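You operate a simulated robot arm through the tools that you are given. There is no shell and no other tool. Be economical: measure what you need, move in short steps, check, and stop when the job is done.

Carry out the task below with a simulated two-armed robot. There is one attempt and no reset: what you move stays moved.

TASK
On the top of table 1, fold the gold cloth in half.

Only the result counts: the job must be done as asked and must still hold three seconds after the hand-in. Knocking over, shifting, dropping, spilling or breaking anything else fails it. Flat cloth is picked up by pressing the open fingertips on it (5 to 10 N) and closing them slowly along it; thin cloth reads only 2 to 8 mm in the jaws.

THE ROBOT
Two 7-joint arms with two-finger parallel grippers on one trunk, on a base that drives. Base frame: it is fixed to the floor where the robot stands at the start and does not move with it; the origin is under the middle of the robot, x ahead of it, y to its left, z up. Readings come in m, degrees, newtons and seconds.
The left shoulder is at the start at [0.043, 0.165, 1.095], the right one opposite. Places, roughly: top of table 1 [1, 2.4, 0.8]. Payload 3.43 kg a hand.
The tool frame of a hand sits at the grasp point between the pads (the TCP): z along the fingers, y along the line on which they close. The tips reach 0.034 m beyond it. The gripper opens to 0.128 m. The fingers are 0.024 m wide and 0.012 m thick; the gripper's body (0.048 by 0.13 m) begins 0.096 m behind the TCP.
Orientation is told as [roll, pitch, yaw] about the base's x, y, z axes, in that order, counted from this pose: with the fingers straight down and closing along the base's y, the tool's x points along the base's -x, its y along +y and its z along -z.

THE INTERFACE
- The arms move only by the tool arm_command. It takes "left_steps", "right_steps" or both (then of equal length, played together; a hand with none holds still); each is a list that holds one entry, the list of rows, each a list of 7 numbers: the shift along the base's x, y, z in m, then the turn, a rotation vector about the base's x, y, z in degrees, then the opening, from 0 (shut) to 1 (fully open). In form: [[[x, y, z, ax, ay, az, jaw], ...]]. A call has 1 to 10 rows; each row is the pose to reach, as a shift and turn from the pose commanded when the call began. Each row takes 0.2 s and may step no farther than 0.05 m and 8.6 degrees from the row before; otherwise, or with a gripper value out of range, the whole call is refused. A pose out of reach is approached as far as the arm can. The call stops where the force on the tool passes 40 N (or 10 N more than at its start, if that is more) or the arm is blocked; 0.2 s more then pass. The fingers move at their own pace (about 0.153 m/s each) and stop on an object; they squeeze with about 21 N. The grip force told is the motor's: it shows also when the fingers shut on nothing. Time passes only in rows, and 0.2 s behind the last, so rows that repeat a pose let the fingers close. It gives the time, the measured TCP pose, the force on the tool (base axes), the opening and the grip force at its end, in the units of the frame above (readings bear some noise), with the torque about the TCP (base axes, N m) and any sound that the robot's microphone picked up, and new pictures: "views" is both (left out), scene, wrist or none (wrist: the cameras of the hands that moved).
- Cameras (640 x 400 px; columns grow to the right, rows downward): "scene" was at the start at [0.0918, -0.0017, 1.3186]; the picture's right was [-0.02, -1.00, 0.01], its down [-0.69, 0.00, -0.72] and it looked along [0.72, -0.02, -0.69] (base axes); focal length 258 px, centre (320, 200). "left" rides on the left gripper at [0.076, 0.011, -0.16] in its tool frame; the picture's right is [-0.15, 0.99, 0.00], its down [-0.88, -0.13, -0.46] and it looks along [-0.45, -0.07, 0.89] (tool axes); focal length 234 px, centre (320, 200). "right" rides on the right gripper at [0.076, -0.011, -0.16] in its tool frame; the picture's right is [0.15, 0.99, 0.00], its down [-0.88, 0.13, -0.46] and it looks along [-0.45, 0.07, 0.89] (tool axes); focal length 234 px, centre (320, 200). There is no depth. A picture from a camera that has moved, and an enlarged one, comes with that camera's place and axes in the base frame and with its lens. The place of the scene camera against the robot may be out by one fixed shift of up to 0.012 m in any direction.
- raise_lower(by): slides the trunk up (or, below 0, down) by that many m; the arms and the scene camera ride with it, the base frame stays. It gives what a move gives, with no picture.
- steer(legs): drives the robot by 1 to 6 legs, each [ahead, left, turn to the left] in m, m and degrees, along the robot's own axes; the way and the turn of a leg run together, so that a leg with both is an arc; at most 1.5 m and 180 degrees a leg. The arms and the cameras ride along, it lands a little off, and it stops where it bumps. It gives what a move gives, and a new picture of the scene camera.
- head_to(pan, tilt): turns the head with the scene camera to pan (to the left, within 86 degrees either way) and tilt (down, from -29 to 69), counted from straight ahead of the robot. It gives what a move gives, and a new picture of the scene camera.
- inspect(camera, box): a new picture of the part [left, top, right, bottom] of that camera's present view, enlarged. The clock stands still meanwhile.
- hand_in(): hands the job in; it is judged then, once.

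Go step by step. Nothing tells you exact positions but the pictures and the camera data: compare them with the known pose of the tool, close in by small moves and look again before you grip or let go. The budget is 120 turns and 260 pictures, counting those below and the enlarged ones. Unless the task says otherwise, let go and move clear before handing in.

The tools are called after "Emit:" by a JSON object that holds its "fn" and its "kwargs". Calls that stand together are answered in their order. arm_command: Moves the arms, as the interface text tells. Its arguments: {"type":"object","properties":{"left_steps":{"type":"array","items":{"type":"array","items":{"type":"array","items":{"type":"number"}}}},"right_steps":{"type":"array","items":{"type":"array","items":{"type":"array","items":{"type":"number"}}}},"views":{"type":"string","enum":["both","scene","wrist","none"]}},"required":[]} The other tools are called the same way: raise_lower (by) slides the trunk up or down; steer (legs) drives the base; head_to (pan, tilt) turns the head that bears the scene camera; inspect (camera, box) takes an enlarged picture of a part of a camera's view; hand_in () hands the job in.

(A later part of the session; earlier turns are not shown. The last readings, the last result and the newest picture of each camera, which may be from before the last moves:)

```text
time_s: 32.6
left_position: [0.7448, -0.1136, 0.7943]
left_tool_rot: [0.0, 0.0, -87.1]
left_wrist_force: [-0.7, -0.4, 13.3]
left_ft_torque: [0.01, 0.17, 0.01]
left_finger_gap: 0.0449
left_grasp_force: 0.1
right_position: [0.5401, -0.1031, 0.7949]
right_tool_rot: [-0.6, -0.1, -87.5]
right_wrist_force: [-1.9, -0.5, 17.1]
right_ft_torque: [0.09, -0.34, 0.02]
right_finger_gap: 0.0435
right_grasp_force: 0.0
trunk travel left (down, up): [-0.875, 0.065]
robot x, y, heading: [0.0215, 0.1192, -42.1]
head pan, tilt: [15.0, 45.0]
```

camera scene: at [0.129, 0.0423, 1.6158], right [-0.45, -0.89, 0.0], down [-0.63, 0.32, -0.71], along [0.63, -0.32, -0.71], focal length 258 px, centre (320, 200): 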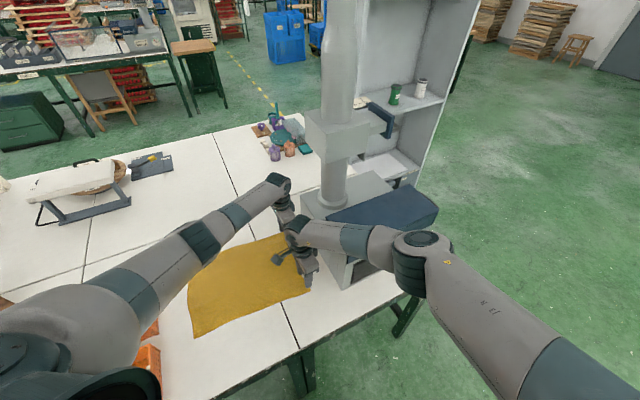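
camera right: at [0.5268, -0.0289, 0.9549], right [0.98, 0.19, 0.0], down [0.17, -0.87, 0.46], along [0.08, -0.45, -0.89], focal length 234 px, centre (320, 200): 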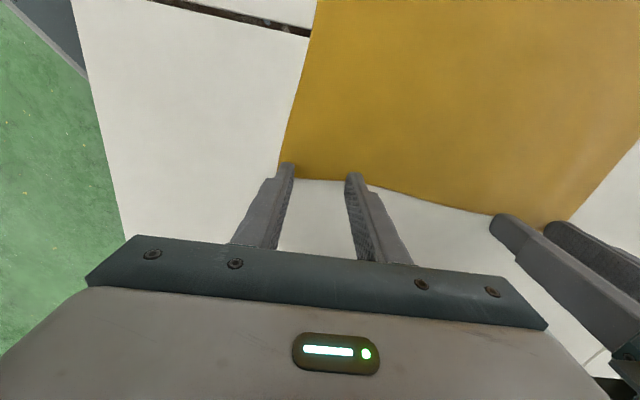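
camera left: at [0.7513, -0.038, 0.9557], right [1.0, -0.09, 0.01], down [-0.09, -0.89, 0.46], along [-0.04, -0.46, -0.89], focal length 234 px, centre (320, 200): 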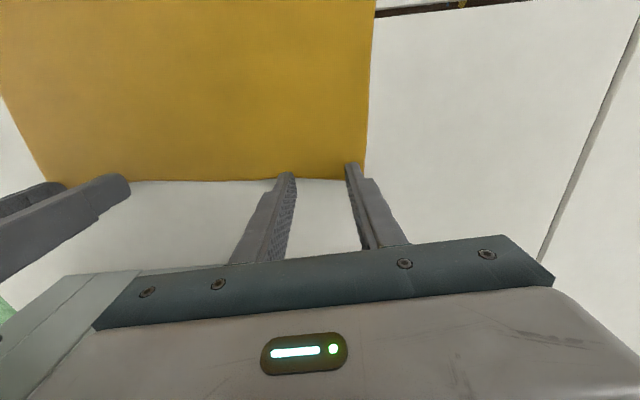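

Emit:
{"fn": "arm_command", "kwargs": {"left_steps": [[[0, 0, 0.001, 0, 0, 0, 0.32], [0, 0, 0.0015, 0, 0, 0, 0.29], [0, 0, 0.0015, 0, 0, 0, 0.26], [0, 0, 0.0015, 0, 0, 0, 0.23]]], "right_steps": [[[0, 0, 0.001, 0, 0, 0, 0.32], [0, 0, 0.0017, 0, 0, 0, 0.29], [0, 0, 0.0017, 0, 0, 0, 0.26], [0, 0, 0.0017, 0, 0, 0, 0.23]]], "views": "wrist"}}

```text
time_s: 33.6
left_position: [0.7467, -0.1139, 0.7969]
left_tool_rot: [0.2, 0.1, -86.9]
left_wrist_force: [-0.6, -0.7, 13.5]
left_ft_torque: [0.1, 0.01, 0.0]
left_finger_gap: 0.0278
left_grasp_force: 0.1
right_position: [0.5421, -0.1045, 0.7975]
right_tool_rot: [-0.6, 0.1, -87.6]
right_wrist_force: [-0.3, 0.7, 0.0]
right_ft_torque: [0.01, 0.0, -0.03]
right_finger_gap: 0.0297
right_grasp_force: 0.0
trunk travel left (down, up): [-0.875, 0.065]
robot x, y, heading: [0.0162, 0.1155, -41.8]
head pan, tilt: [15.0, 45.0]
camera right: at [0.5274, -0.0295, 0.9561], right [0.98, 0.19, -0.01], down [0.17, -0.87, 0.45], along [0.08, -0.45, -0.89], focal length 234 px, centre (320, 200)
camera left: at [0.7523, -0.0385, 0.9558], right [1.0, -0.09, 0.0], down [-0.08, -0.89, 0.46], along [-0.04, -0.45, -0.89], focal length 234 px, centre (320, 200)
```

right: 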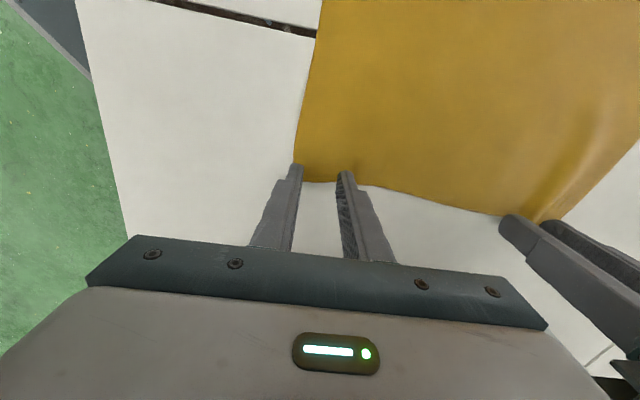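
left: 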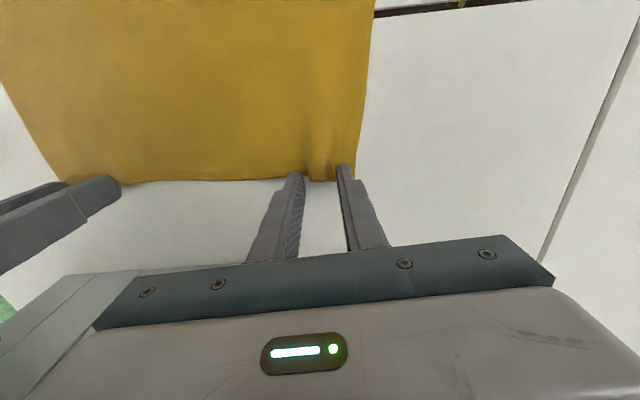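

The cloth is bunching between the fingers. The right hand has lost its push, so I lower it about 2 mm and go on closing both.

Emit:
{"fn": "arm_command", "kwargs": {"left_steps": [[[0, 0, 0, 0, 0, 0, 0.23], [0, 0, 0.0005, 0, 0, 0, 0.2], [0, 0, 0.0005, 0, 0, 0, 0.17], [0, 0, 0.0005, 0, 0, 0, 0.14], [0, 0, 0.0005, 0, 0, 0, 0.11], [0, 0, 0.0005, 0, 0, 0, 0.08]]], "right_steps": [[[0, 0, -0.002, 0, 0, 0, 0.23], [0, 0, -0.002, 0, 0, 0, 0.2], [0, 0, -0.002, 0, 0, 0, 0.17], [0, 0, -0.002, 0, 0, 0, 0.14], [0, 0, -0.002, 0, 0, 0, 0.11], [0, 0, -0.002, 0, 0, 0, 0.08]]], "views": "wrist"}}

```text
time_s: 35.0
left_position: [0.7467, -0.1143, 0.7966]
left_tool_rot: [0.1, 0.0, -86.9]
left_wrist_force: [-1.1, -0.8, 14.3]
left_ft_torque: [0.1, 0.01, -0.01]
left_finger_gap: 0.01
left_grasp_force: 0.1
right_position: [0.5431, -0.1057, 0.7951]
right_tool_rot: [-0.5, 0.0, -87.7]
right_wrist_force: [1.1, -0.7, 4.7]
right_ft_torque: [0.02, -0.09, 0.0]
right_finger_gap: 0.0106
right_grasp_force: 0.3
trunk travel left (down, up): [-0.875, 0.065]
robot x, y, heading: [0.0169, 0.1207, -42.0]
head pan, tilt: [15.0, 45.0]
camera right: at [0.5273, -0.0296, 0.9552], right [0.98, 0.19, -0.01], down [0.17, -0.87, 0.46], along [0.08, -0.45, -0.89], focal length 234 px, centre (320, 200)
camera left: at [0.7515, -0.0386, 0.9558], right [1.0, -0.09, 0.0], down [-0.08, -0.89, 0.46], along [-0.04, -0.45, -0.89], focal length 234 px, centre (320, 200)
```

right: 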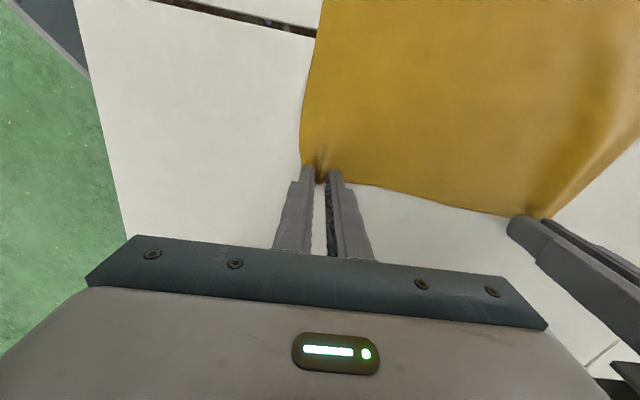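
left: 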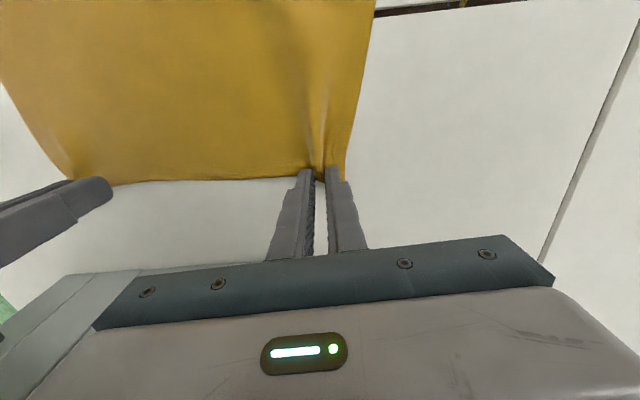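

Both have gathered a ridge of cloth. I shut the jaws fully and then lift a few centimetres to test the grip.

Emit:
{"fn": "arm_command", "kwargs": {"left_steps": [[[0, 0, 0, 0, 0, 0, 0.04], [0, 0, 0, 0, 0, 0, 0], [0, 0, 0, 0, 0, 0, 0], [0, 0, 0, 0, 0, 0, 0], [0, 0.002, 0.01, 0, 0, 0, 0], [0, 0.006, 0.025, 0, 0, 0, 0], [0, 0.01, 0.04, 0, 0, 0, 0]]], "right_steps": [[[0, 0, 0, 0, 0, 0, 0.04], [0, 0, 0, 0, 0, 0, 0], [0, 0, 0, 0, 0, 0, 0], [0, 0, 0, 0, 0, 0, 0], [0, 0.002, 0.01, 0, 0, 0, 0], [0, 0.006, 0.025, 0, 0, 0, 0], [0, 0.01, 0.04, 0, 0, 0, 0]]]}}

```text
time_s: 36.6
left_position: [0.7476, -0.1046, 0.8338]
left_tool_rot: [0.0, 0.1, -87.0]
left_wrist_force: [-7.2, 0.0, 0.5]
left_ft_torque: [-0.02, 0.27, 0.03]
left_finger_gap: 0.0026
left_grasp_force: 20.7
right_position: [0.5441, -0.0942, 0.836]
right_tool_rot: [-0.8, 0.1, -87.6]
right_wrist_force: [8.3, -1.1, -0.7]
right_ft_torque: [-0.02, -0.27, -0.09]
right_finger_gap: 0.0021
right_grasp_force: 20.8
trunk travel left (down, up): [-0.875, 0.065]
robot x, y, heading: [0.0173, 0.1154, -42.4]
head pan, tilt: [15.0, 45.0]
camera scene: at [0.1288, 0.0429, 1.6157], right [-0.45, -0.89, 0.0], down [-0.63, 0.32, -0.71], along [0.63, -0.32, -0.71], focal length 258 px, centre (320, 200)
camera right: at [0.53, -0.0194, 0.9949], right [0.98, 0.19, -0.01], down [0.17, -0.87, 0.45], along [0.08, -0.45, -0.89], focal length 234 px, centre (320, 200)
camera left: at [0.7535, -0.0296, 0.994], right [1.0, -0.09, 0.0], down [-0.08, -0.89, 0.45], along [-0.04, -0.45, -0.89], focal length 234 px, centre (320, 200)
```

scene: 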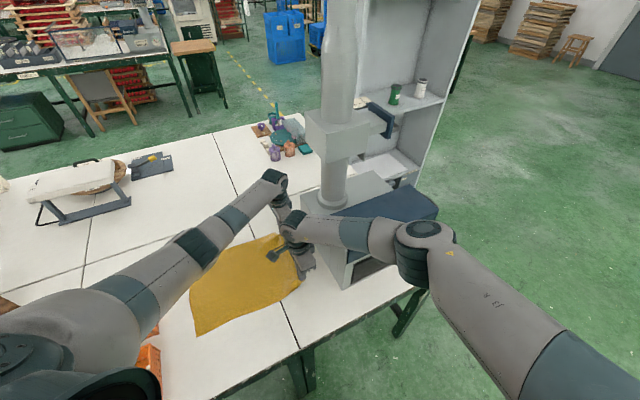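
right: 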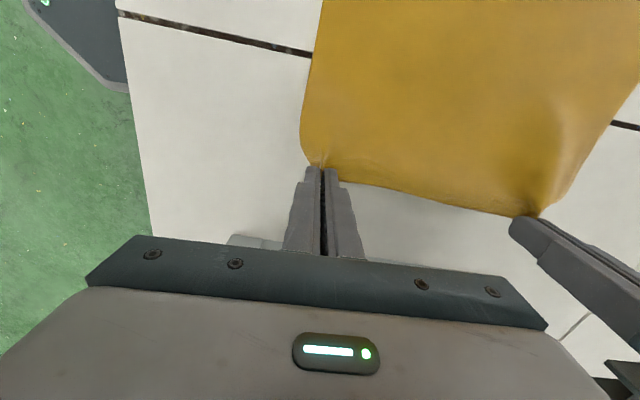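
left: 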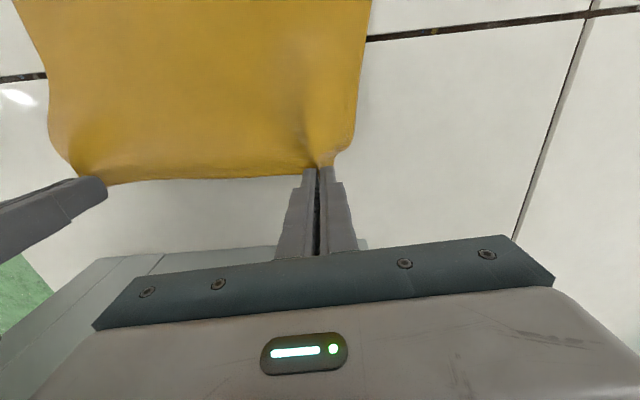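

Both hands hold the cloth (2–3 mm in the jaws, about 20 N). I carry the edge in an arc to the left, easing the tension between the hands slightly.

Emit:
{"fn": "arm_command", "kwargs": {"left_steps": [[[-0.002, 0.025, 0.022, 0, 0, 0, 0], [-0.001, 0.05, 0.044, 0, 0, 0, 0], [0.001, 0.08, 0.062, 0, 0, 0, 0], [0.003, 0.11, 0.078, 0, 0, 0, 0], [0.005, 0.14, 0.09, 0, 0, 0, 0], [0.007, 0.17, 0.1, 0, 0, 0, 0], [0.009, 0.2, 0.105, 0, 0, 0, 0]]], "right_steps": [[[0.004, 0.025, 0.022, 0, 0, 0, 0], [0.007, 0.05, 0.044, 0, 0, 0, 0], [0.009, 0.08, 0.062, 0, 0, 0, 0], [0.011, 0.11, 0.078, 0, 0, 0, 0], [0.013, 0.14, 0.09, 0, 0, 0, 0], [0.015, 0.17, 0.1, 0, 0, 0, 0], [0.017, 0.2, 0.105, 0, 0, 0, 0]]]}}

```text
time_s: 38.2
left_position: [0.7511, 0.0978, 0.9372]
left_tool_rot: [-0.3, 0.0, -87.3]
left_wrist_force: [-32.1, -8.3, -1.2]
left_ft_torque: [-0.32, 1.08, 0.24]
left_finger_gap: 0.0028
left_grasp_force: 20.5
right_position: [0.5391, 0.043, 0.9317]
right_tool_rot: [-0.4, 0.1, -87.6]
right_wrist_force: [31.7, 8.4, 1.1]
right_ft_torque: [0.28, -1.13, -0.14]
right_finger_gap: 0.0037
right_grasp_force: 21.5
right hand out of reach, approached as far as the arm can: row 5, 6, 7
trunk travel left (down, up): [-0.875, 0.065]
robot x, y, heading: [0.0178, 0.1208, -42.0]
head pan, tilt: [15.0, 45.0]
camera scene: at [0.1281, 0.045, 1.6159], right [-0.45, -0.89, 0.0], down [-0.63, 0.32, -0.71], along [0.63, -0.32, -0.71], focal length 258 px, centre (320, 200)
camera right: at [0.5241, 0.1176, 1.0928], right [0.98, 0.19, 0.0], down [0.17, -0.87, 0.45], along [0.08, -0.45, -0.89], focal length 234 px, centre (320, 200)
camera left: at [0.759, 0.1735, 1.0972], right [1.0, -0.1, -0.01], down [-0.08, -0.88, 0.46], along [-0.05, -0.46, -0.89], focal length 234 px, centre (320, 200)
```

scene: 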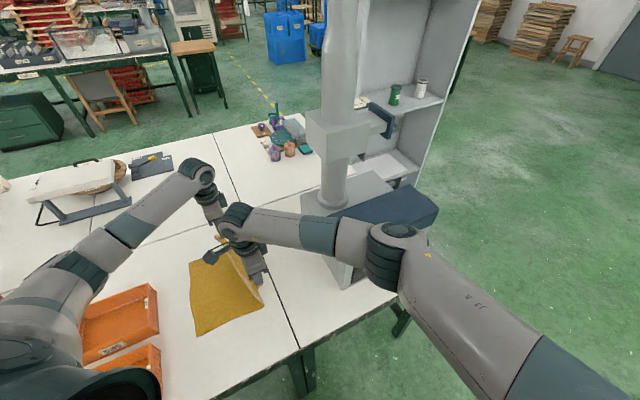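
right: 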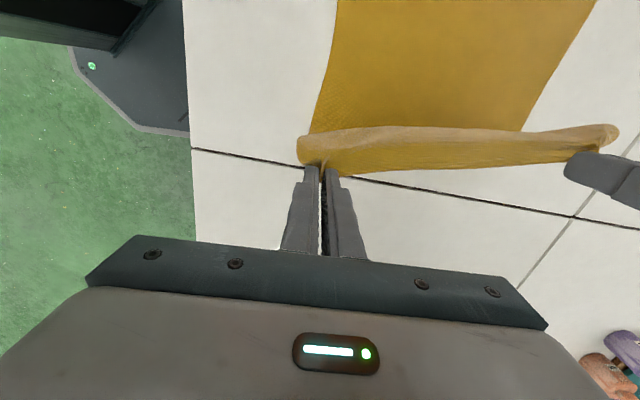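
left: 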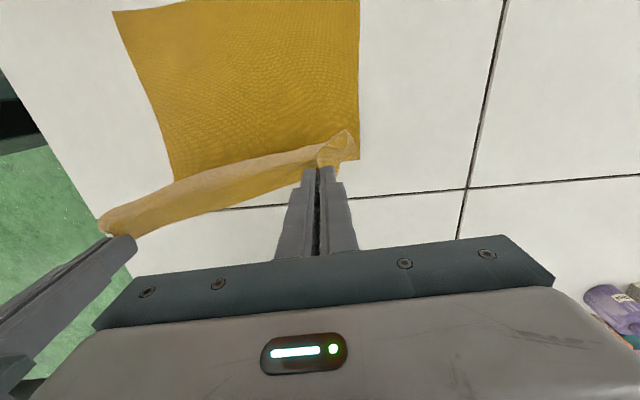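

The right hand hit an arm limit and lagged, stretching the cloth. I bring the left hand back level with it, then I'll carry on by driving the base sideways, which moves both hands alike.

Emit:
{"fn": "arm_command", "kwargs": {"left_steps": [[[-0.004, -0.02, 0, 0, 0, 0, 0], [-0.009, -0.04, 0, 0, 0, 0, 0], [-0.014, -0.062, 0, 0, 0, 0, 0]]], "views": "none"}}

```text
time_s: 39.0
left_position: [0.7435, 0.0343, 0.9403]
left_tool_rot: [0.2, 0.1, -86.8]
left_wrist_force: [-6.9, 0.1, 0.1]
left_ft_torque: [0.02, 0.27, 0.01]
left_finger_gap: 0.0024
left_grasp_force: 21.3
right_position: [0.5373, 0.0396, 0.9308]
right_tool_rot: [-0.8, 0.1, -87.5]
right_wrist_force: [6.6, -0.7, 0.7]
right_ft_torque: [0.01, -0.26, -0.05]
right_finger_gap: 0.0023
right_grasp_force: 21.3
trunk travel left (down, up): [-0.875, 0.065]
robot x, y, heading: [0.02, 0.1195, -41.7]
head pan, tilt: [15.0, 45.0]
```

Tension is back to a mild 7 N. Now I drive the base about 0.15 m to the left (in base-frame y) with the cloth in the air.

Emit:
{"fn": "steer", "kwargs": {"legs": [[-0.086, 0.124, 0]]}}

```text
time_s: 40.4
left_position: [0.7575, 0.178, 0.9383]
left_tool_rot: [0.0, 0.0, -86.9]
left_wrist_force: [-4.8, -0.4, -0.1]
left_ft_torque: [0.01, 0.18, 0.01]
left_finger_gap: 0.0024
left_grasp_force: 21.0
right_position: [0.5552, 0.1859, 0.9312]
right_tool_rot: [-0.7, 0.0, -87.6]
right_wrist_force: [3.7, -0.3, 0.6]
right_ft_torque: [0.02, -0.14, -0.03]
right_finger_gap: 0.0021
right_grasp_force: 21.4
trunk travel left (down, up): [-0.875, 0.065]
robot x, y, heading: [0.0334, 0.2614, -41.8]
head pan, tilt: [15.0, 45.0]
camera scene: at [0.1443, 0.1868, 1.6157], right [-0.45, -0.89, 0.0], down [-0.63, 0.32, -0.71], along [0.63, -0.32, -0.71], focal length 258 px, centre (320, 200)
```

scene: 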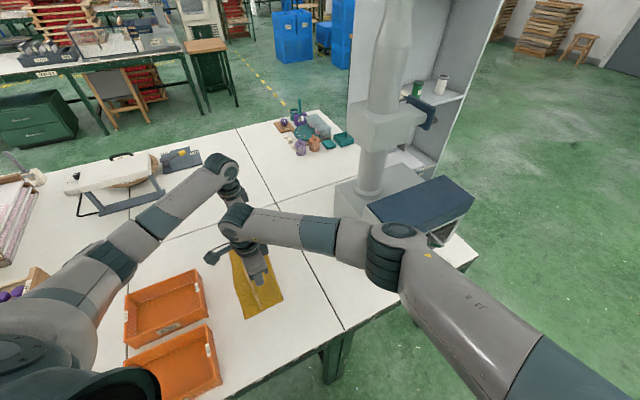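

The carry works well. I lower the hands 8.5 cm, then drive the remaining ~7 cm left.

Emit:
{"fn": "arm_command", "kwargs": {"left_steps": [[[0, 0, -0.025, 0, 0, 0, 0], [0, 0, -0.05, 0, 0, 0, 0], [0, 0, -0.07, 0, 0, 0, 0], [0, 0, -0.085, 0, 0, 0, 0]]], "right_steps": [[[0, 0, -0.025, 0, 0, 0, 0], [0, 0, -0.05, 0, 0, 0, 0], [0, 0, -0.068, 0, 0, 0, 0], [0, 0, -0.08, 0, 0, 0, 0]]], "views": "wrist"}}

```text
time_s: 41.6
left_position: [0.7599, 0.1783, 0.8538]
left_tool_rot: [-0.1, 0.0, -87.1]
left_wrist_force: [-3.9, -1.1, -0.2]
left_ft_torque: [0.0, 0.19, 0.02]
left_finger_gap: 0.0025
left_grasp_force: 20.9
right_position: [0.5596, 0.151, 0.8717]
right_tool_rot: [-0.1, -1.4, -89.1]
right_wrist_force: [4.8, 1.0, -0.7]
right_ft_torque: [0.05, -0.15, -0.05]
right_finger_gap: 0.0022
right_grasp_force: 21.0
right hand out of reach, approached as far as the arm can: row 2, 3, 4
trunk travel left (down, up): [-0.875, 0.065]
robot x, y, heading: [0.0328, 0.2631, -42.0]
head pan, tilt: [15.0, 45.0]
stopped in row 4 (right hand): the arm was blocked; the commanded pose is now the measured one
camera right: at [0.5461, 0.2305, 1.0296], right [0.99, 0.16, -0.01], down [0.15, -0.87, 0.48], along [0.07, -0.47, -0.88], focal length 234 px, centre (320, 200)
camera left: at [0.765, 0.2535, 1.0141], right [1.0, -0.1, 0.0], down [-0.08, -0.89, 0.46], along [-0.05, -0.45, -0.89], focal length 234 px, centre (320, 200)
```

right: 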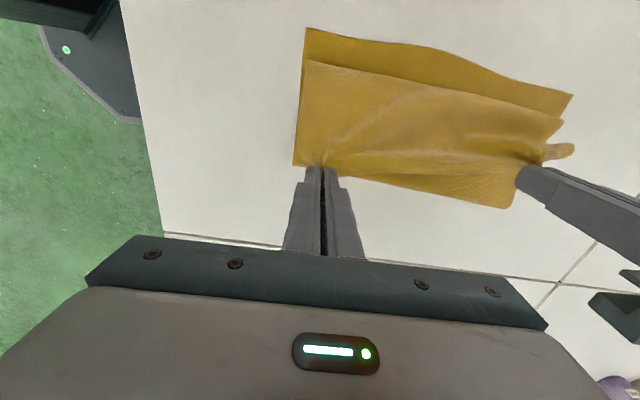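
left: 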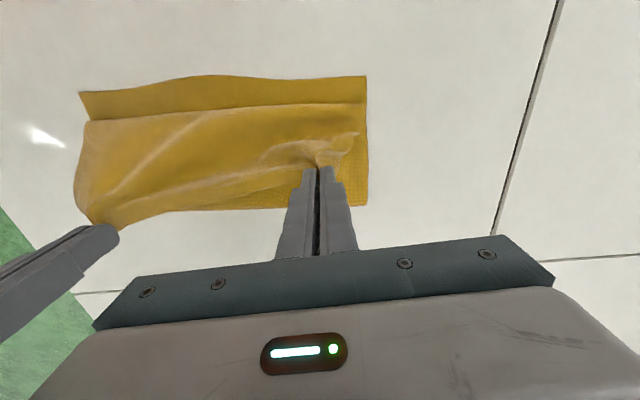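

The right arm has reached its cross-body limit. I'll move both hands back to the right with the cloth slightly raised, then drive the base left and turn a little so the hands end over the left edge with the right arm in comfort.

Emit:
{"fn": "arm_command", "kwargs": {"left_steps": [[[-0.002, -0.036, 0.025, 0, 0, 0, 0], [-0.004, -0.072, 0.045, 0, 0, 0, 0], [-0.006, -0.108, 0.06, 0, 0, 0, 0], [-0.008, -0.15, 0.068, 0, 0, 0, 0], [-0.009, -0.197, 0.068, 0, 0, 0, 0]]], "right_steps": [[[-0.001, -0.022, 0.02, 0, 0, 0, 0], [-0.003, -0.046, 0.035, 0, 0, 0, 0], [-0.004, -0.07, 0.045, 0, 0, 0, 0], [-0.005, -0.095, 0.05, 0, 0, 0, 0], [-0.0066, -0.121, 0.05, 0, 0, 0, 0]]], "views": "none"}}

```text
time_s: 42.8
left_position: [0.7488, -0.0205, 0.9207]
left_tool_rot: [-0.1, 0.2, -87.0]
left_wrist_force: [-6.0, 0.9, -0.6]
left_ft_torque: [0.07, 0.23, 0.02]
left_finger_gap: 0.0023
left_grasp_force: 20.8
right_position: [0.5534, 0.0297, 0.9195]
right_tool_rot: [-0.1, -1.2, -89.0]
right_wrist_force: [5.3, -2.2, 0.0]
right_ft_torque: [-0.02, -0.2, -0.03]
right_finger_gap: 0.0021
right_grasp_force: 20.8
trunk travel left (down, up): [-0.875, 0.065]
robot x, y, heading: [0.0349, 0.2672, -41.8]
head pan, tilt: [15.0, 45.0]
```

Tension is mild. I drive the translation now, then lower the trunk, and turn last.

Emit:
{"fn": "steer", "kwargs": {"legs": [[-0.1086, 0.0893, 0]]}}

Emit:
{"fn": "raise_lower", "kwargs": {"by": -0.075}}

```text
time_s: 44.1
left_position: [0.7278, 0.1197, 0.9213]
left_tool_rot: [-0.1, 0.1, -87.1]
left_wrist_force: [-6.1, 2.4, -0.2]
left_ft_torque: [0.09, 0.22, -0.03]
left_finger_gap: 0.0024
left_grasp_force: 21.2
right_position: [0.5305, 0.1717, 0.9218]
right_tool_rot: [-0.1, -1.2, -89.0]
right_wrist_force: [7.4, -1.1, 0.3]
right_ft_torque: [-0.01, -0.25, -0.04]
right_finger_gap: 0.0021
right_grasp_force: 20.9
trunk travel left (down, up): [-0.875, 0.065]
robot x, y, heading: [0.0124, 0.4027, -41.9]
head pan, tilt: [15.0, 45.0]
camera scene: at [0.1228, 0.3255, 1.6156], right [-0.45, -0.89, 0.0], down [-0.63, 0.32, -0.71], along [0.63, -0.32, -0.71], focal length 258 px, centre (320, 200)
```

scene: 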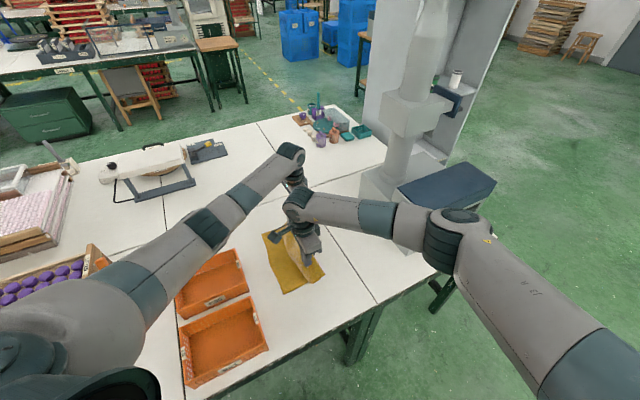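

```text
time_s: 45.2
left_position: [0.7278, 0.1202, 0.8462]
left_tool_rot: [-0.1, 0.0, -87.0]
left_wrist_force: [-5.8, 1.1, -0.3]
left_ft_torque: [0.07, 0.24, 0.02]
left_finger_gap: 0.0022
left_grasp_force: 21.0
right_position: [0.5309, 0.1719, 0.8464]
right_tool_rot: [-0.1, -1.3, -89.0]
right_wrist_force: [5.0, -0.8, -1.3]
right_ft_torque: [-0.04, -0.19, -0.05]
right_finger_gap: 0.0026
right_grasp_force: 21.6
trunk travel left (down, up): [-0.8, 0.14]
robot x, y, heading: [0.0147, 0.4038, -41.7]
head pan, tilt: [15.0, 45.0]
```

Now the 10° turn left.

Emit:
{"fn": "steer", "kwargs": {"legs": [[0, 0, 10]]}}

Emit:
{"fn": "inspect", "kwargs": {"camera": "right", "box": [0, 0, 640, 400]}}

Emit:
{"fn": "inspect", "kwargs": {"camera": "left", "box": [0, 0, 640, 400]}}

```text
time_s: 46.3
left_position: [0.7664, 0.2515, 0.8468]
left_tool_rot: [-0.1, 0.0, -76.9]
left_wrist_force: [-6.4, 0.4, 0.3]
left_ft_torque: [0.04, 0.23, 0.0]
left_finger_gap: 0.0027
left_grasp_force: 21.1
right_position: [0.5637, 0.268, 0.8462]
right_tool_rot: [-0.2, -1.3, -78.8]
right_wrist_force: [5.5, -0.2, 0.3]
right_ft_torque: [-0.06, -0.22, -0.09]
right_finger_gap: 0.0023
right_grasp_force: 20.9
trunk travel left (down, up): [-0.8, 0.14]
robot x, y, heading: [0.0163, 0.4033, -31.7]
head pan, tilt: [15.0, 45.0]
camera scene: at [0.1331, 0.3482, 1.5407], right [-0.29, -0.96, 0.0], down [-0.68, 0.2, -0.71], along [0.68, -0.2, -0.71], focal length 258 px, centre (320, 200)
```

scene: 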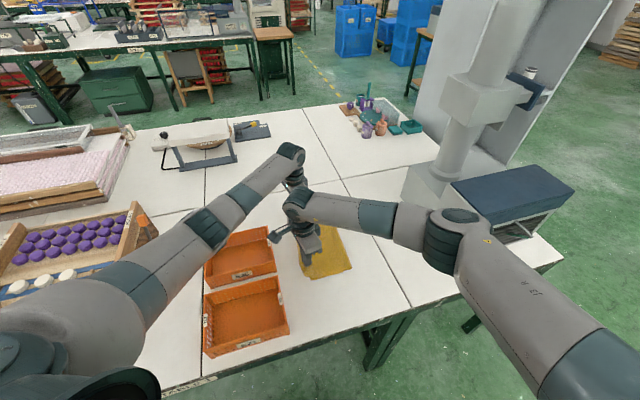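

```text
1.00 times, centred on (320, 200) of right
camera zoom: at [0.536, 0.3428, 1.0037], right [0.94, 0.34, -0.01], down [0.3, -0.83, 0.48], along [0.15, -0.45, -0.88], focal length 234 px, centre (320, 200)
```

zoom: 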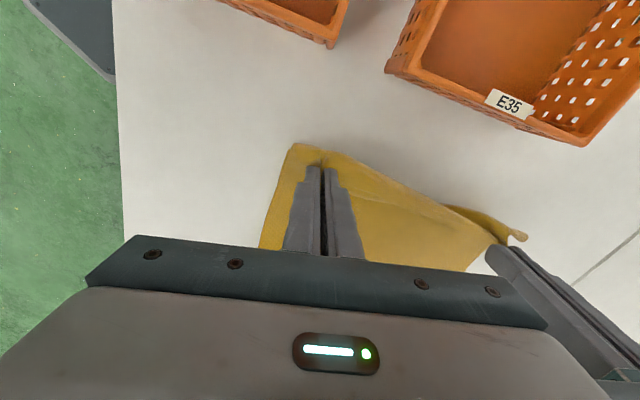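

```text
1.00 times, centred on (320, 200) of left
camera zoom: at [0.7588, 0.3277, 1.0062], right [1.0, 0.08, 0.0], down [0.07, -0.89, 0.46], along [0.04, -0.45, -0.89], focal length 234 px, centre (320, 200)
```

zoom: 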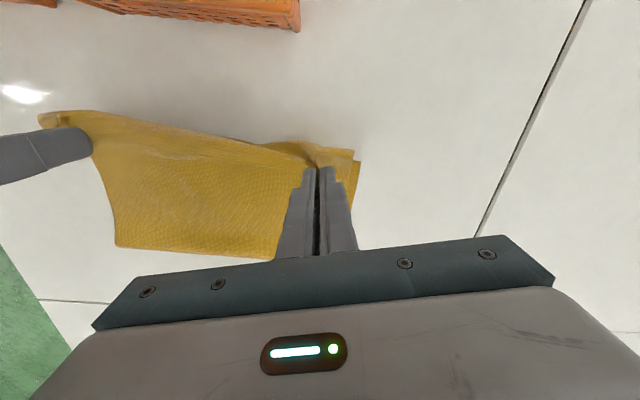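

The hands are right over the left edge: the lower corners still read (0.527, 0.270) and (0.809, 0.256). I lower until the tips nearly touch.

Emit:
{"fn": "arm_command", "kwargs": {"left_steps": [[[0.001, 0, -0.015, 0, 0, 0, 0], [0.001, -0.001, -0.03, 0, 0, 0, 0], [0.001, -0.002, -0.04, 0, 0, 0, 0], [0.001, -0.002, -0.046, 0, 0, 0, 0]]], "right_steps": [[[0.001, -0.001, -0.015, 0, 0, 0, 0], [0.001, -0.002, -0.03, 0, 0, 0, 0], [0.001, -0.004, -0.04, 0, 0, 0, 0], [0.001, -0.005, -0.046, 0, 0, 0, 0]]]}}

```text
time_s: 47.3
left_position: [0.7662, 0.2497, 0.7999]
left_tool_rot: [0.0, -0.1, -76.9]
left_wrist_force: [-5.4, -0.2, 1.7]
left_ft_torque: [0.04, 0.2, 0.0]
left_finger_gap: 0.0025
left_grasp_force: 21.3
right_position: [0.5639, 0.2624, 0.8011]
right_tool_rot: [-0.1, -1.2, -78.9]
right_wrist_force: [5.5, -0.9, 0.6]
right_ft_torque: [-0.01, -0.18, -0.05]
right_finger_gap: 0.0024
right_grasp_force: 21.3
trunk travel left (down, up): [-0.8, 0.14]
robot x, y, heading: [0.0129, 0.399, -31.8]
head pan, tilt: [15.0, 45.0]
camera scene: at [0.1327, 0.3478, 1.5408], right [-0.29, -0.96, 0.0], down [-0.68, 0.2, -0.71], along [0.68, -0.2, -0.71], focal length 258 px, centre (320, 200)
camera right: at [0.5365, 0.3378, 0.9573], right [0.94, 0.34, -0.01], down [0.3, -0.83, 0.48], along [0.15, -0.45, -0.88], focal length 234 px, centre (320, 200)
camera left: at [0.7592, 0.326, 0.9594], right [1.0, 0.08, 0.0], down [0.07, -0.89, 0.46], along [0.04, -0.45, -0.89], focal length 234 px, centre (320, 200)
```

scene: 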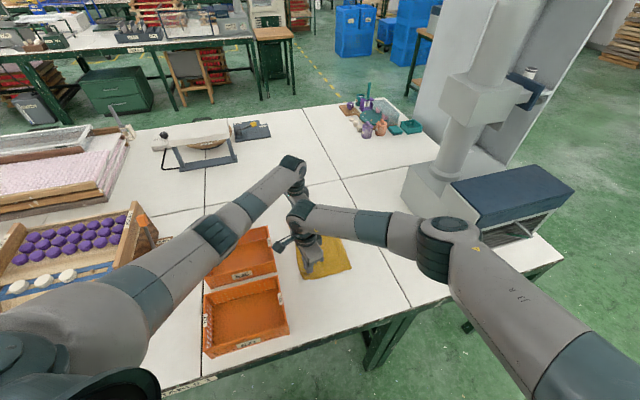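
right: 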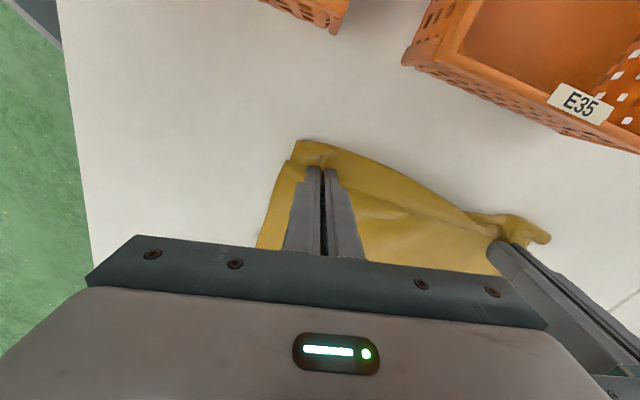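
left: 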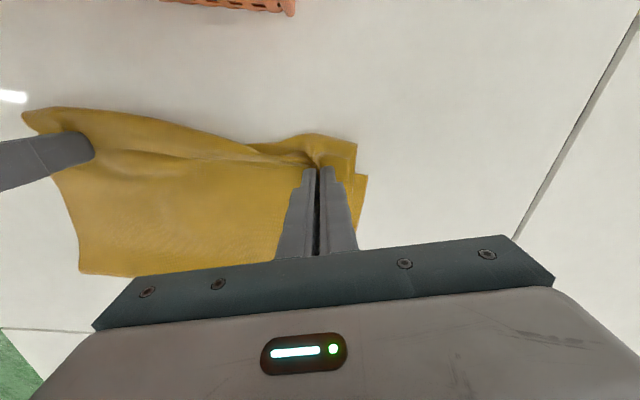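

The upper sheet bulges about 3 cm past the lower edge because it leaves the pinch pointing outward, so the fold line has crept to y≈0.105 instead of 0.08. I lift slightly and set the pinch down about 6 cm further back, so that the halves come out equal once the edge flops out.

Emit:
{"fn": "arm_command", "kwargs": {"left_steps": [[[0, 0, 0.02, 0, 0, 0, 0], [0, -0.02, 0.03, 0, 0, 0, 0], [0, -0.045, 0.03, 0, 0, 0, 0], [0, -0.06, 0.02, 0, 0, 0, 0], [0, -0.06, 0.006, 0, 0, 0, 0]]], "right_steps": [[[0, 0, 0.02, 0, 0, 0, 0], [0, -0.02, 0.03, 0, 0, 0, 0], [0, -0.045, 0.03, 0, 0, 0, 0], [0, -0.06, 0.02, 0, 0, 0, 0], [0, -0.06, 0.006, 0, 0, 0, 0]]]}}

```text
time_s: 48.5
left_position: [0.7696, 0.1913, 0.8035]
left_tool_rot: [-0.1, 0.1, -76.9]
left_wrist_force: [-5.7, 0.2, -0.6]
left_ft_torque: [0.01, 0.22, -0.03]
left_finger_gap: 0.0024
left_grasp_force: 21.3
right_position: [0.5665, 0.2022, 0.8068]
right_tool_rot: [-0.2, -1.3, -78.9]
right_wrist_force: [5.2, 1.1, -0.4]
right_ft_torque: [-0.03, -0.15, -0.08]
right_finger_gap: 0.0024
right_grasp_force: 20.8
trunk travel left (down, up): [-0.8, 0.14]
robot x, y, heading: [0.0136, 0.4064, -31.8]
head pan, tilt: [15.0, 45.0]
camera scene: at [0.1333, 0.3481, 1.5408], right [-0.29, -0.96, 0.0], down [-0.68, 0.2, -0.71], along [0.68, -0.2, -0.71], focal length 258 px, centre (320, 200)
camera right: at [0.5385, 0.2773, 0.9639], right [0.94, 0.34, -0.01], down [0.3, -0.83, 0.48], along [0.15, -0.45, -0.88], focal length 234 px, centre (320, 200)
camera left: at [0.7613, 0.2662, 0.9642], right [1.0, 0.08, 0.0], down [0.07, -0.89, 0.46], along [0.04, -0.46, -0.89], focal length 234 px, centre (320, 200)
```

scene: 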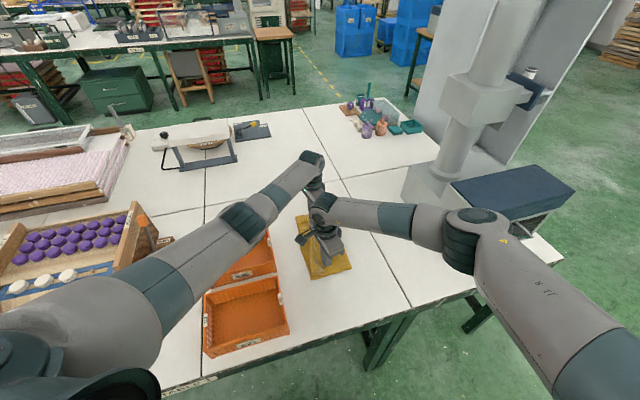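
right: 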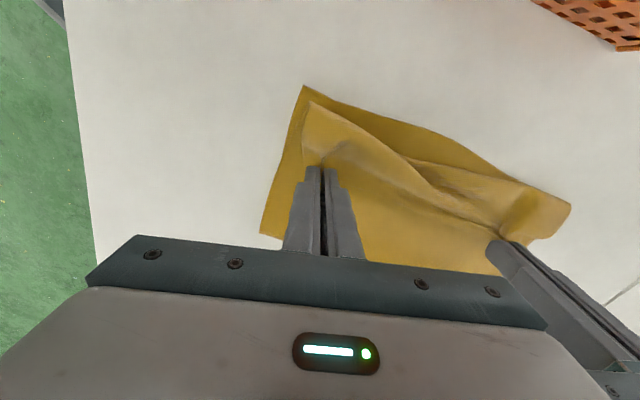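
left: 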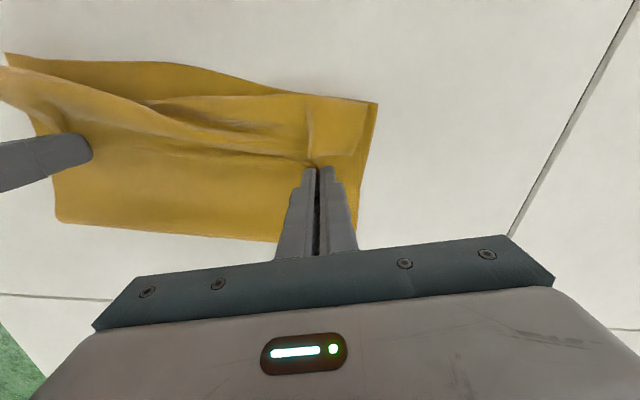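

The fold line stayed at about 0.115, so simply sliding back isn't enough. I lift the edge up and back over the fold line to open it again, and will then lay it down with the hands tilted so the edge points outward.

Emit:
{"fn": "arm_command", "kwargs": {"left_steps": [[[0, -0.01, 0.035, 0, 0, 0, 0], [0, -0.03, 0.07, 0, 0, 0, 0], [0, -0.06, 0.1, 0, 0, 0, 0], [0, -0.095, 0.125, 0, 0, 0, 0], [0, -0.13, 0.14, 0, 0, 0, 0], [0, -0.16, 0.145, 0, 0, 0, 0], [0, -0.16, 0.145, 0, 0, 0, 0]]], "right_steps": [[[0, -0.01, 0.035, 0, 0, 0, 0], [0, -0.03, 0.07, 0, 0, 0, 0], [0, -0.06, 0.1, 0, 0, 0, 0], [0, -0.095, 0.125, 0, 0, 0, 0], [0, -0.13, 0.14, 0, 0, 0, 0], [0, -0.16, 0.145, 0, 0, 0, 0], [0, -0.16, 0.145, 0, 0, 0, 0]]], "views": "wrist"}}

```text
time_s: 50.1
left_position: [0.7497, 0.0501, 0.957]
left_tool_rot: [0.0, -0.1, -76.9]
left_wrist_force: [0.7, 0.2, 0.7]
left_ft_torque: [0.0, 0.0, -0.01]
left_finger_gap: 0.0022
left_grasp_force: 20.8
left hand out of reach, approached as far as the arm can: row 5, 6, 7
right_position: [0.5666, 0.0411, 0.9508]
right_tool_rot: [-0.4, -1.3, -78.8]
right_wrist_force: [0.4, 0.6, -0.1]
right_ft_torque: [0.01, 0.01, 0.0]
right_finger_gap: 0.0022
right_grasp_force: 21.0
trunk travel left (down, up): [-0.8, 0.14]
robot x, y, heading: [0.0109, 0.4026, -31.9]
head pan, tilt: [15.0, 45.0]
camera right: at [0.5385, 0.1167, 1.1088], right [0.94, 0.34, -0.01], down [0.3, -0.83, 0.48], along [0.15, -0.45, -0.88], focal length 234 px, centre (320, 200)
camera left: at [0.7419, 0.1268, 1.1163], right [1.0, 0.08, 0.0], down [0.07, -0.89, 0.46], along [0.04, -0.46, -0.89], focal length 234 px, centre (320, 200)
```

right: 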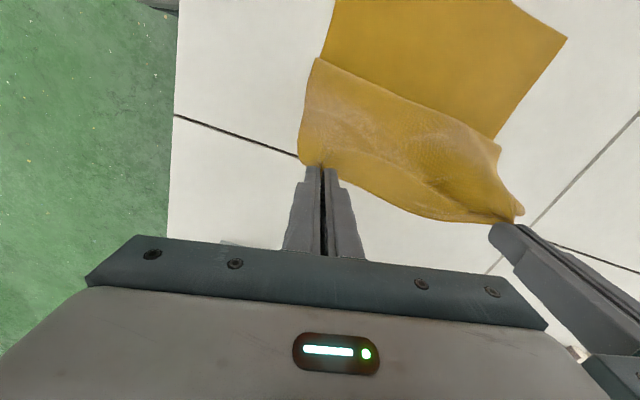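
left: 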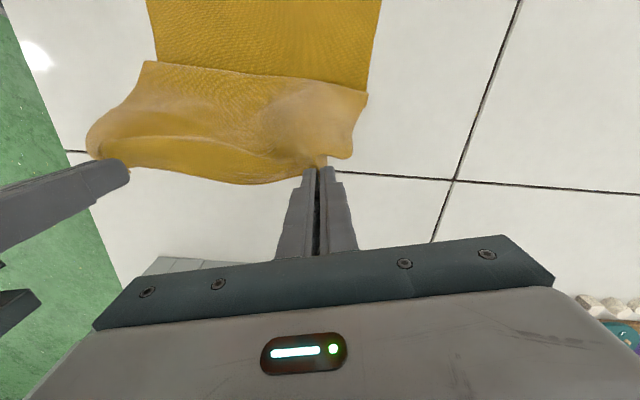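

The edge hangs cleanly over the fold again. Now I swing it left while tilting the hands, fingertips leading to the right.

Emit:
{"fn": "arm_command", "kwargs": {"left_steps": [[[0, 0.02, 0, -5, 0, 0, 0], [0, 0.04, 0, -10, 0, 0, 0], [0, 0.065, -0.005, -15, 0, 0, 0], [0, 0.09, -0.015, -20, 0, 0, 0], [0, 0.115, -0.03, -25, 0, 0, 0], [0, 0.14, -0.05, -30, 0, 0, 0]]], "right_steps": [[[0, 0.02, 0, -5, 0, 0, 0], [0, 0.04, 0, -10, 0, 0, 0], [0, 0.065, -0.005, -15, 0, 0, 0], [0, 0.09, -0.015, -20, 0, 0, 0], [0, 0.115, -0.03, -25, 0, 0, 0], [0, 0.14, -0.05, -30, 0, 0, 0]]]}}

```text
time_s: 51.5
left_position: [0.7504, 0.1948, 0.9062]
left_tool_rot: [-7.8, -29.5, -74.9]
left_wrist_force: [-0.7, 0.2, -0.6]
left_ft_torque: [0.0, 0.01, -0.01]
left_finger_gap: 0.0025
left_grasp_force: 20.5
right_position: [0.5659, 0.1838, 0.8994]
right_tool_rot: [-6.8, -30.8, -77.0]
right_wrist_force: [0.5, 0.2, 0.2]
right_ft_torque: [-0.04, 0.02, -0.03]
right_finger_gap: 0.0022
right_grasp_force: 21.4
trunk travel left (down, up): [-0.8, 0.14]
robot x, y, heading: [0.0105, 0.4016, -32.0]
head pan, tilt: [15.0, 45.0]
camera scene: at [0.1344, 0.3523, 1.5409], right [-0.29, -0.96, 0.0], down [-0.68, 0.2, -0.71], along [0.68, -0.21, -0.71], focal length 258 px, centre (320, 200)
camera right: at [0.5386, 0.3291, 0.9972], right [0.94, 0.29, -0.18], down [0.3, -0.48, 0.83], along [0.15, -0.83, -0.53], focal length 234 px, centre (320, 200)
camera left: at [0.7447, 0.3406, 1.0062], right [1.0, 0.07, -0.04], down [0.07, -0.54, 0.84], along [0.04, -0.84, -0.54], focal length 234 px, centre (320, 200)
```

scene: 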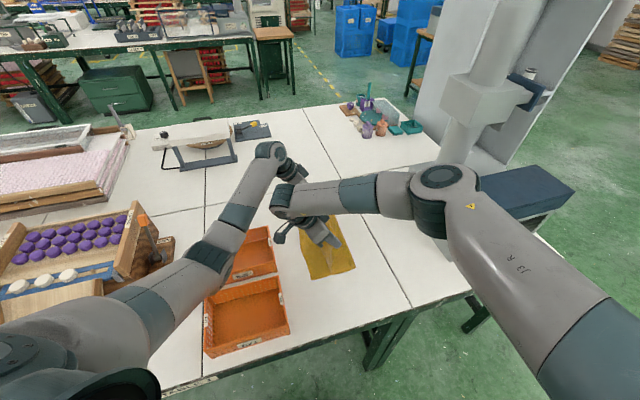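
right: 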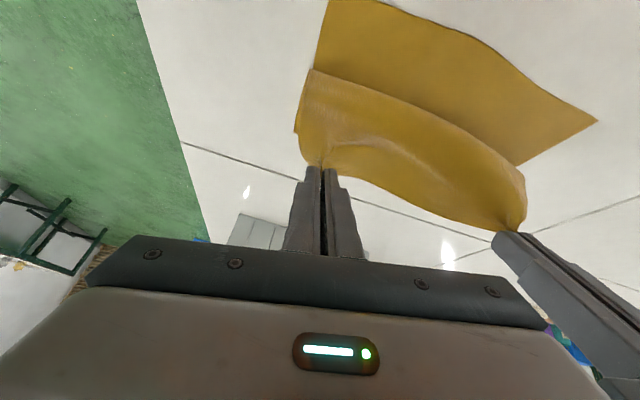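
left: 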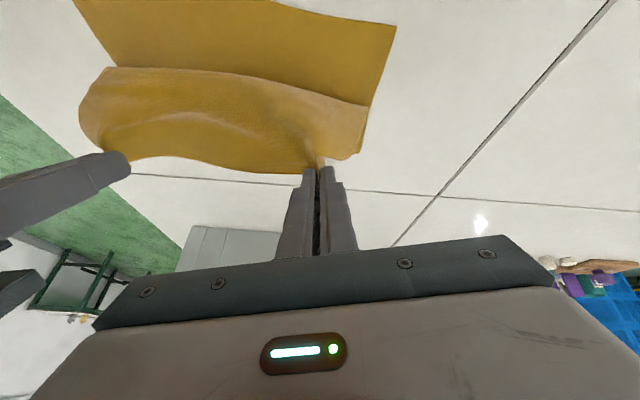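

Both hands tilted 30° without trouble and the sheet hangs properly. I spread the hands back to their natural distance and lower toward the left edge.

Emit:
{"fn": "arm_command", "kwargs": {"left_steps": [[[0.006, 0.012, -0.03, 0, 0, 0, 0], [0.012, 0.02, -0.055, 0, 0, 0, 0], [0.018, 0.026, -0.078, 0, 0, 0, 0], [0.018, 0.028, -0.094, 0, 0, 0, 0]]], "right_steps": [[[0, 0.02, -0.03, 0, 0, 0, 0], [0, 0.035, -0.055, 0, 0, 0, 0], [0, 0.047, -0.075, 0, 0, 0, 0], [0, 0.052, -0.088, 0, 0, 0, 0]]]}}

```text
time_s: 52.5
left_position: [0.7688, 0.2204, 0.8129]
left_tool_rot: [-7.6, -29.1, -74.9]
left_wrist_force: [-6.9, 0.0, 0.9]
left_ft_torque: [0.06, 0.21, -0.11]
left_finger_gap: 0.0026
left_grasp_force: 20.6
right_position: [0.567, 0.2339, 0.8147]
right_tool_rot: [-6.7, -30.8, -77.0]
right_wrist_force: [5.9, -1.1, 0.7]
right_ft_torque: [0.02, -0.22, 0.02]
right_finger_gap: 0.0022
right_grasp_force: 21.2
trunk travel left (down, up): [-0.8, 0.14]
robot x, y, heading: [0.0097, 0.4067, -31.7]
head pan, tilt: [15.0, 45.0]
camera scene: at [0.1332, 0.3483, 1.5408], right [-0.29, -0.96, 0.0], down [-0.68, 0.2, -0.71], along [0.68, -0.2, -0.71], focal length 258 px, centre (320, 200)
camera right: at [0.5377, 0.3791, 0.9132], right [0.94, 0.29, -0.17], down [0.3, -0.48, 0.83], along [0.15, -0.83, -0.54], focal length 234 px, centre (320, 200)
camera left: at [0.7612, 0.3662, 0.9131], right [1.0, 0.07, -0.04], down [0.07, -0.54, 0.84], along [0.04, -0.84, -0.54], focal length 234 px, centre (320, 200)
```

scene: 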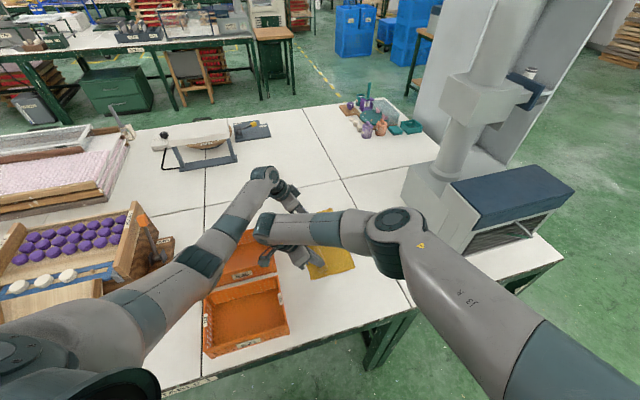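
right: 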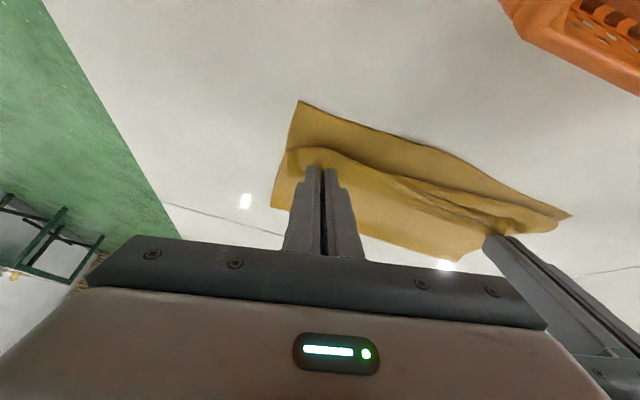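
left: 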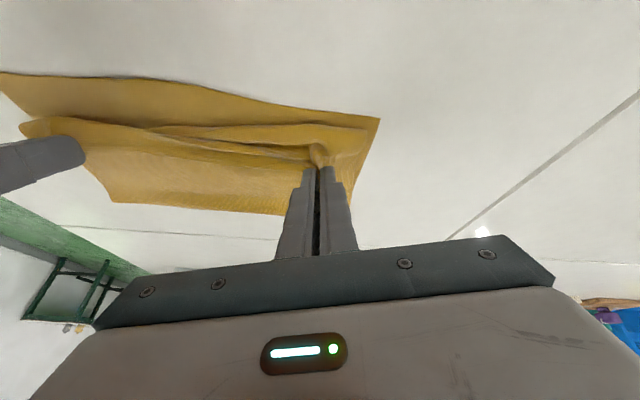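

The fold line reads about y≈0.10, still some 2.5 cm too far left. I lift, shift the hands 5 cm back to the right, and lower again.

Emit:
{"fn": "arm_command", "kwargs": {"left_steps": [[[0, -0.01, 0.035, 0, 0, 0, 0], [0, -0.03, 0.07, 0, 0, 0, 0], [0, -0.06, 0.09, 0, 0, 0, 0], [0, -0.09, 0.09, 0, 0, 0, 0], [0, -0.09, 0.09, 0, 0, 0, 0], [0, -0.075, 0.06, 0, 0, 0, 0], [0, -0.062, 0.03, 0, 0, 0, 0], [0, -0.055, 0.005, 0, 0, 0, 0]]], "right_steps": [[[0, -0.01, 0.035, 0, 0, 0, 0], [0, -0.03, 0.07, 0, 0, 0, 0], [0, -0.06, 0.09, 0, 0, 0, 0], [0, -0.09, 0.09, 0, 0, 0, 0], [0, -0.09, 0.09, 0, 0, 0, 0], [0, -0.075, 0.06, 0, 0, 0, 0], [0, -0.062, 0.03, 0, 0, 0, 0], [0, -0.055, 0.005, 0, 0, 0, 0]]], "views": "wrist"}}

```text
time_s: 54.3
left_position: [0.7691, 0.1631, 0.8149]
left_tool_rot: [-7.6, -29.0, -74.9]
left_wrist_force: [-9.3, 1.5, 0.3]
left_ft_torque: [0.04, 0.34, -0.13]
left_finger_gap: 0.0022
left_grasp_force: 20.8
right_position: [0.5647, 0.1783, 0.8192]
right_tool_rot: [-6.7, -30.7, -76.9]
right_wrist_force: [9.8, -1.1, 0.3]
right_ft_torque: [-0.03, -0.33, 0.04]
right_finger_gap: 0.0024
right_grasp_force: 20.9
trunk travel left (down, up): [-0.8, 0.14]
robot x, y, heading: [0.0114, 0.4036, -31.9]
head pan, tilt: [15.0, 45.0]
camera right: at [0.5366, 0.322, 0.9169], right [0.94, 0.29, -0.17], down [0.3, -0.48, 0.83], along [0.15, -0.83, -0.54], focal length 234 px, centre (320, 200)
camera left: at [0.7619, 0.3089, 0.9154], right [1.0, 0.07, -0.04], down [0.07, -0.54, 0.84], along [0.04, -0.84, -0.54], focal length 234 px, centre (320, 200)
```

right: 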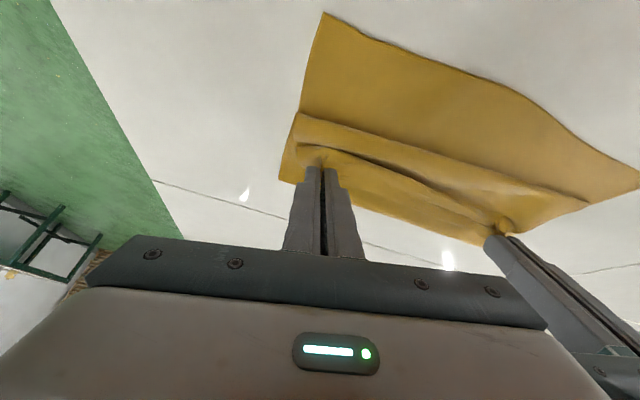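
left: 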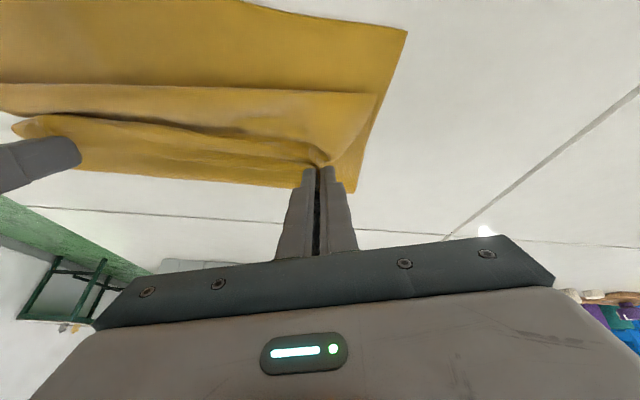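

The fold line is held by the slack sheet at ≈0.10. I'll lift the edge and drive the base right so the sheet is drawn nearly taut, which lays the lower half flat again up to the true middle; then return and lower straight down.

Emit:
{"fn": "arm_command", "kwargs": {"left_steps": [[[0, -0.005, 0.035, 0, 0, 0, 0], [0, -0.02, 0.07, 0, 0, 0, 0], [0, -0.04, 0.095, 0, 0, 0, 0], [0, -0.06, 0.11, 0, 0, 0, 0]]], "right_steps": [[[0, -0.005, 0.035, 0, 0, 0, 0], [0, -0.02, 0.07, 0, 0, 0, 0], [0, -0.04, 0.095, 0, 0, 0, 0], [0, -0.06, 0.11, 0, 0, 0, 0]]], "views": "none"}}

Emit:
{"fn": "steer", "kwargs": {"legs": [[0.074, -0.119, 0]]}}

Emit:
{"fn": "inspect", "kwargs": {"camera": "left", "box": [0, 0, 640, 400]}}

```text
time_s: 55.3
left_position: [0.7655, 0.1025, 0.9242]
left_tool_rot: [-7.5, -29.0, -74.8]
left_wrist_force: [-7.9, 0.3, 0.1]
left_ft_torque: [0.0, 0.22, -0.11]
left_finger_gap: 0.0023
left_grasp_force: 21.0
right_position: [0.5622, 0.1195, 0.9302]
right_tool_rot: [-6.6, -30.7, -77.0]
right_wrist_force: [7.8, -1.0, 1.2]
right_ft_torque: [0.01, -0.27, 0.06]
right_finger_gap: 0.0022
right_grasp_force: 21.2
trunk travel left (down, up): [-0.8, 0.14]
robot x, y, heading: [0.0113, 0.4016, -31.7]
head pan, tilt: [15.0, 45.0]
```

```text
time_s: 56.6
left_position: [0.7676, -0.0379, 0.9234]
left_tool_rot: [-7.6, -29.1, -75.0]
left_wrist_force: [-8.4, 0.5, 0.1]
left_ft_torque: [0.03, 0.24, -0.09]
left_finger_gap: 0.0023
left_grasp_force: 20.9
right_position: [0.564, -0.0206, 0.9304]
right_tool_rot: [-6.7, -30.8, -77.1]
right_wrist_force: [8.1, -0.2, -0.9]
right_ft_torque: [-0.05, -0.26, 0.06]
right_finger_gap: 0.002
right_grasp_force: 20.5
trunk travel left (down, up): [-0.8, 0.14]
robot x, y, heading: [0.0145, 0.2635, -32.1]
head pan, tilt: [15.0, 45.0]
camera scene: at [0.1337, 0.2077, 1.5409], right [-0.29, -0.96, 0.0], down [-0.68, 0.2, -0.71], along [0.68, -0.21, -0.71], focal length 258 px, centre (320, 200)
```

scene: 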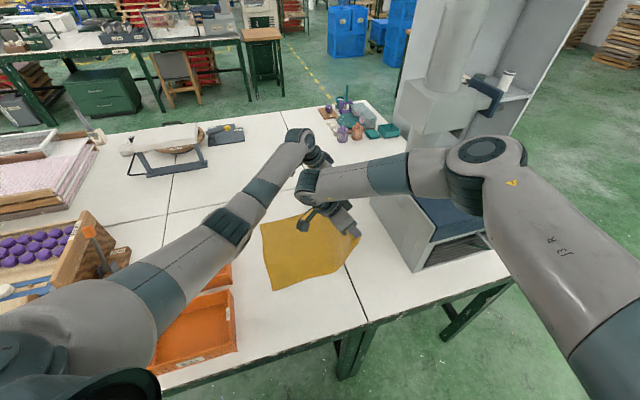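

```text
1.00 times, centred on (320, 200) of left
camera zoom: at [0.7599, 0.1071, 1.0241], right [1.0, 0.07, -0.04], down [0.07, -0.54, 0.84], along [0.03, -0.84, -0.54], focal length 234 px, centre (320, 200)
```

zoom: 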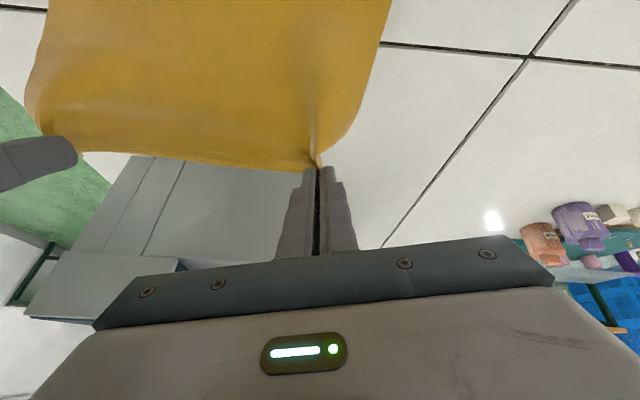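

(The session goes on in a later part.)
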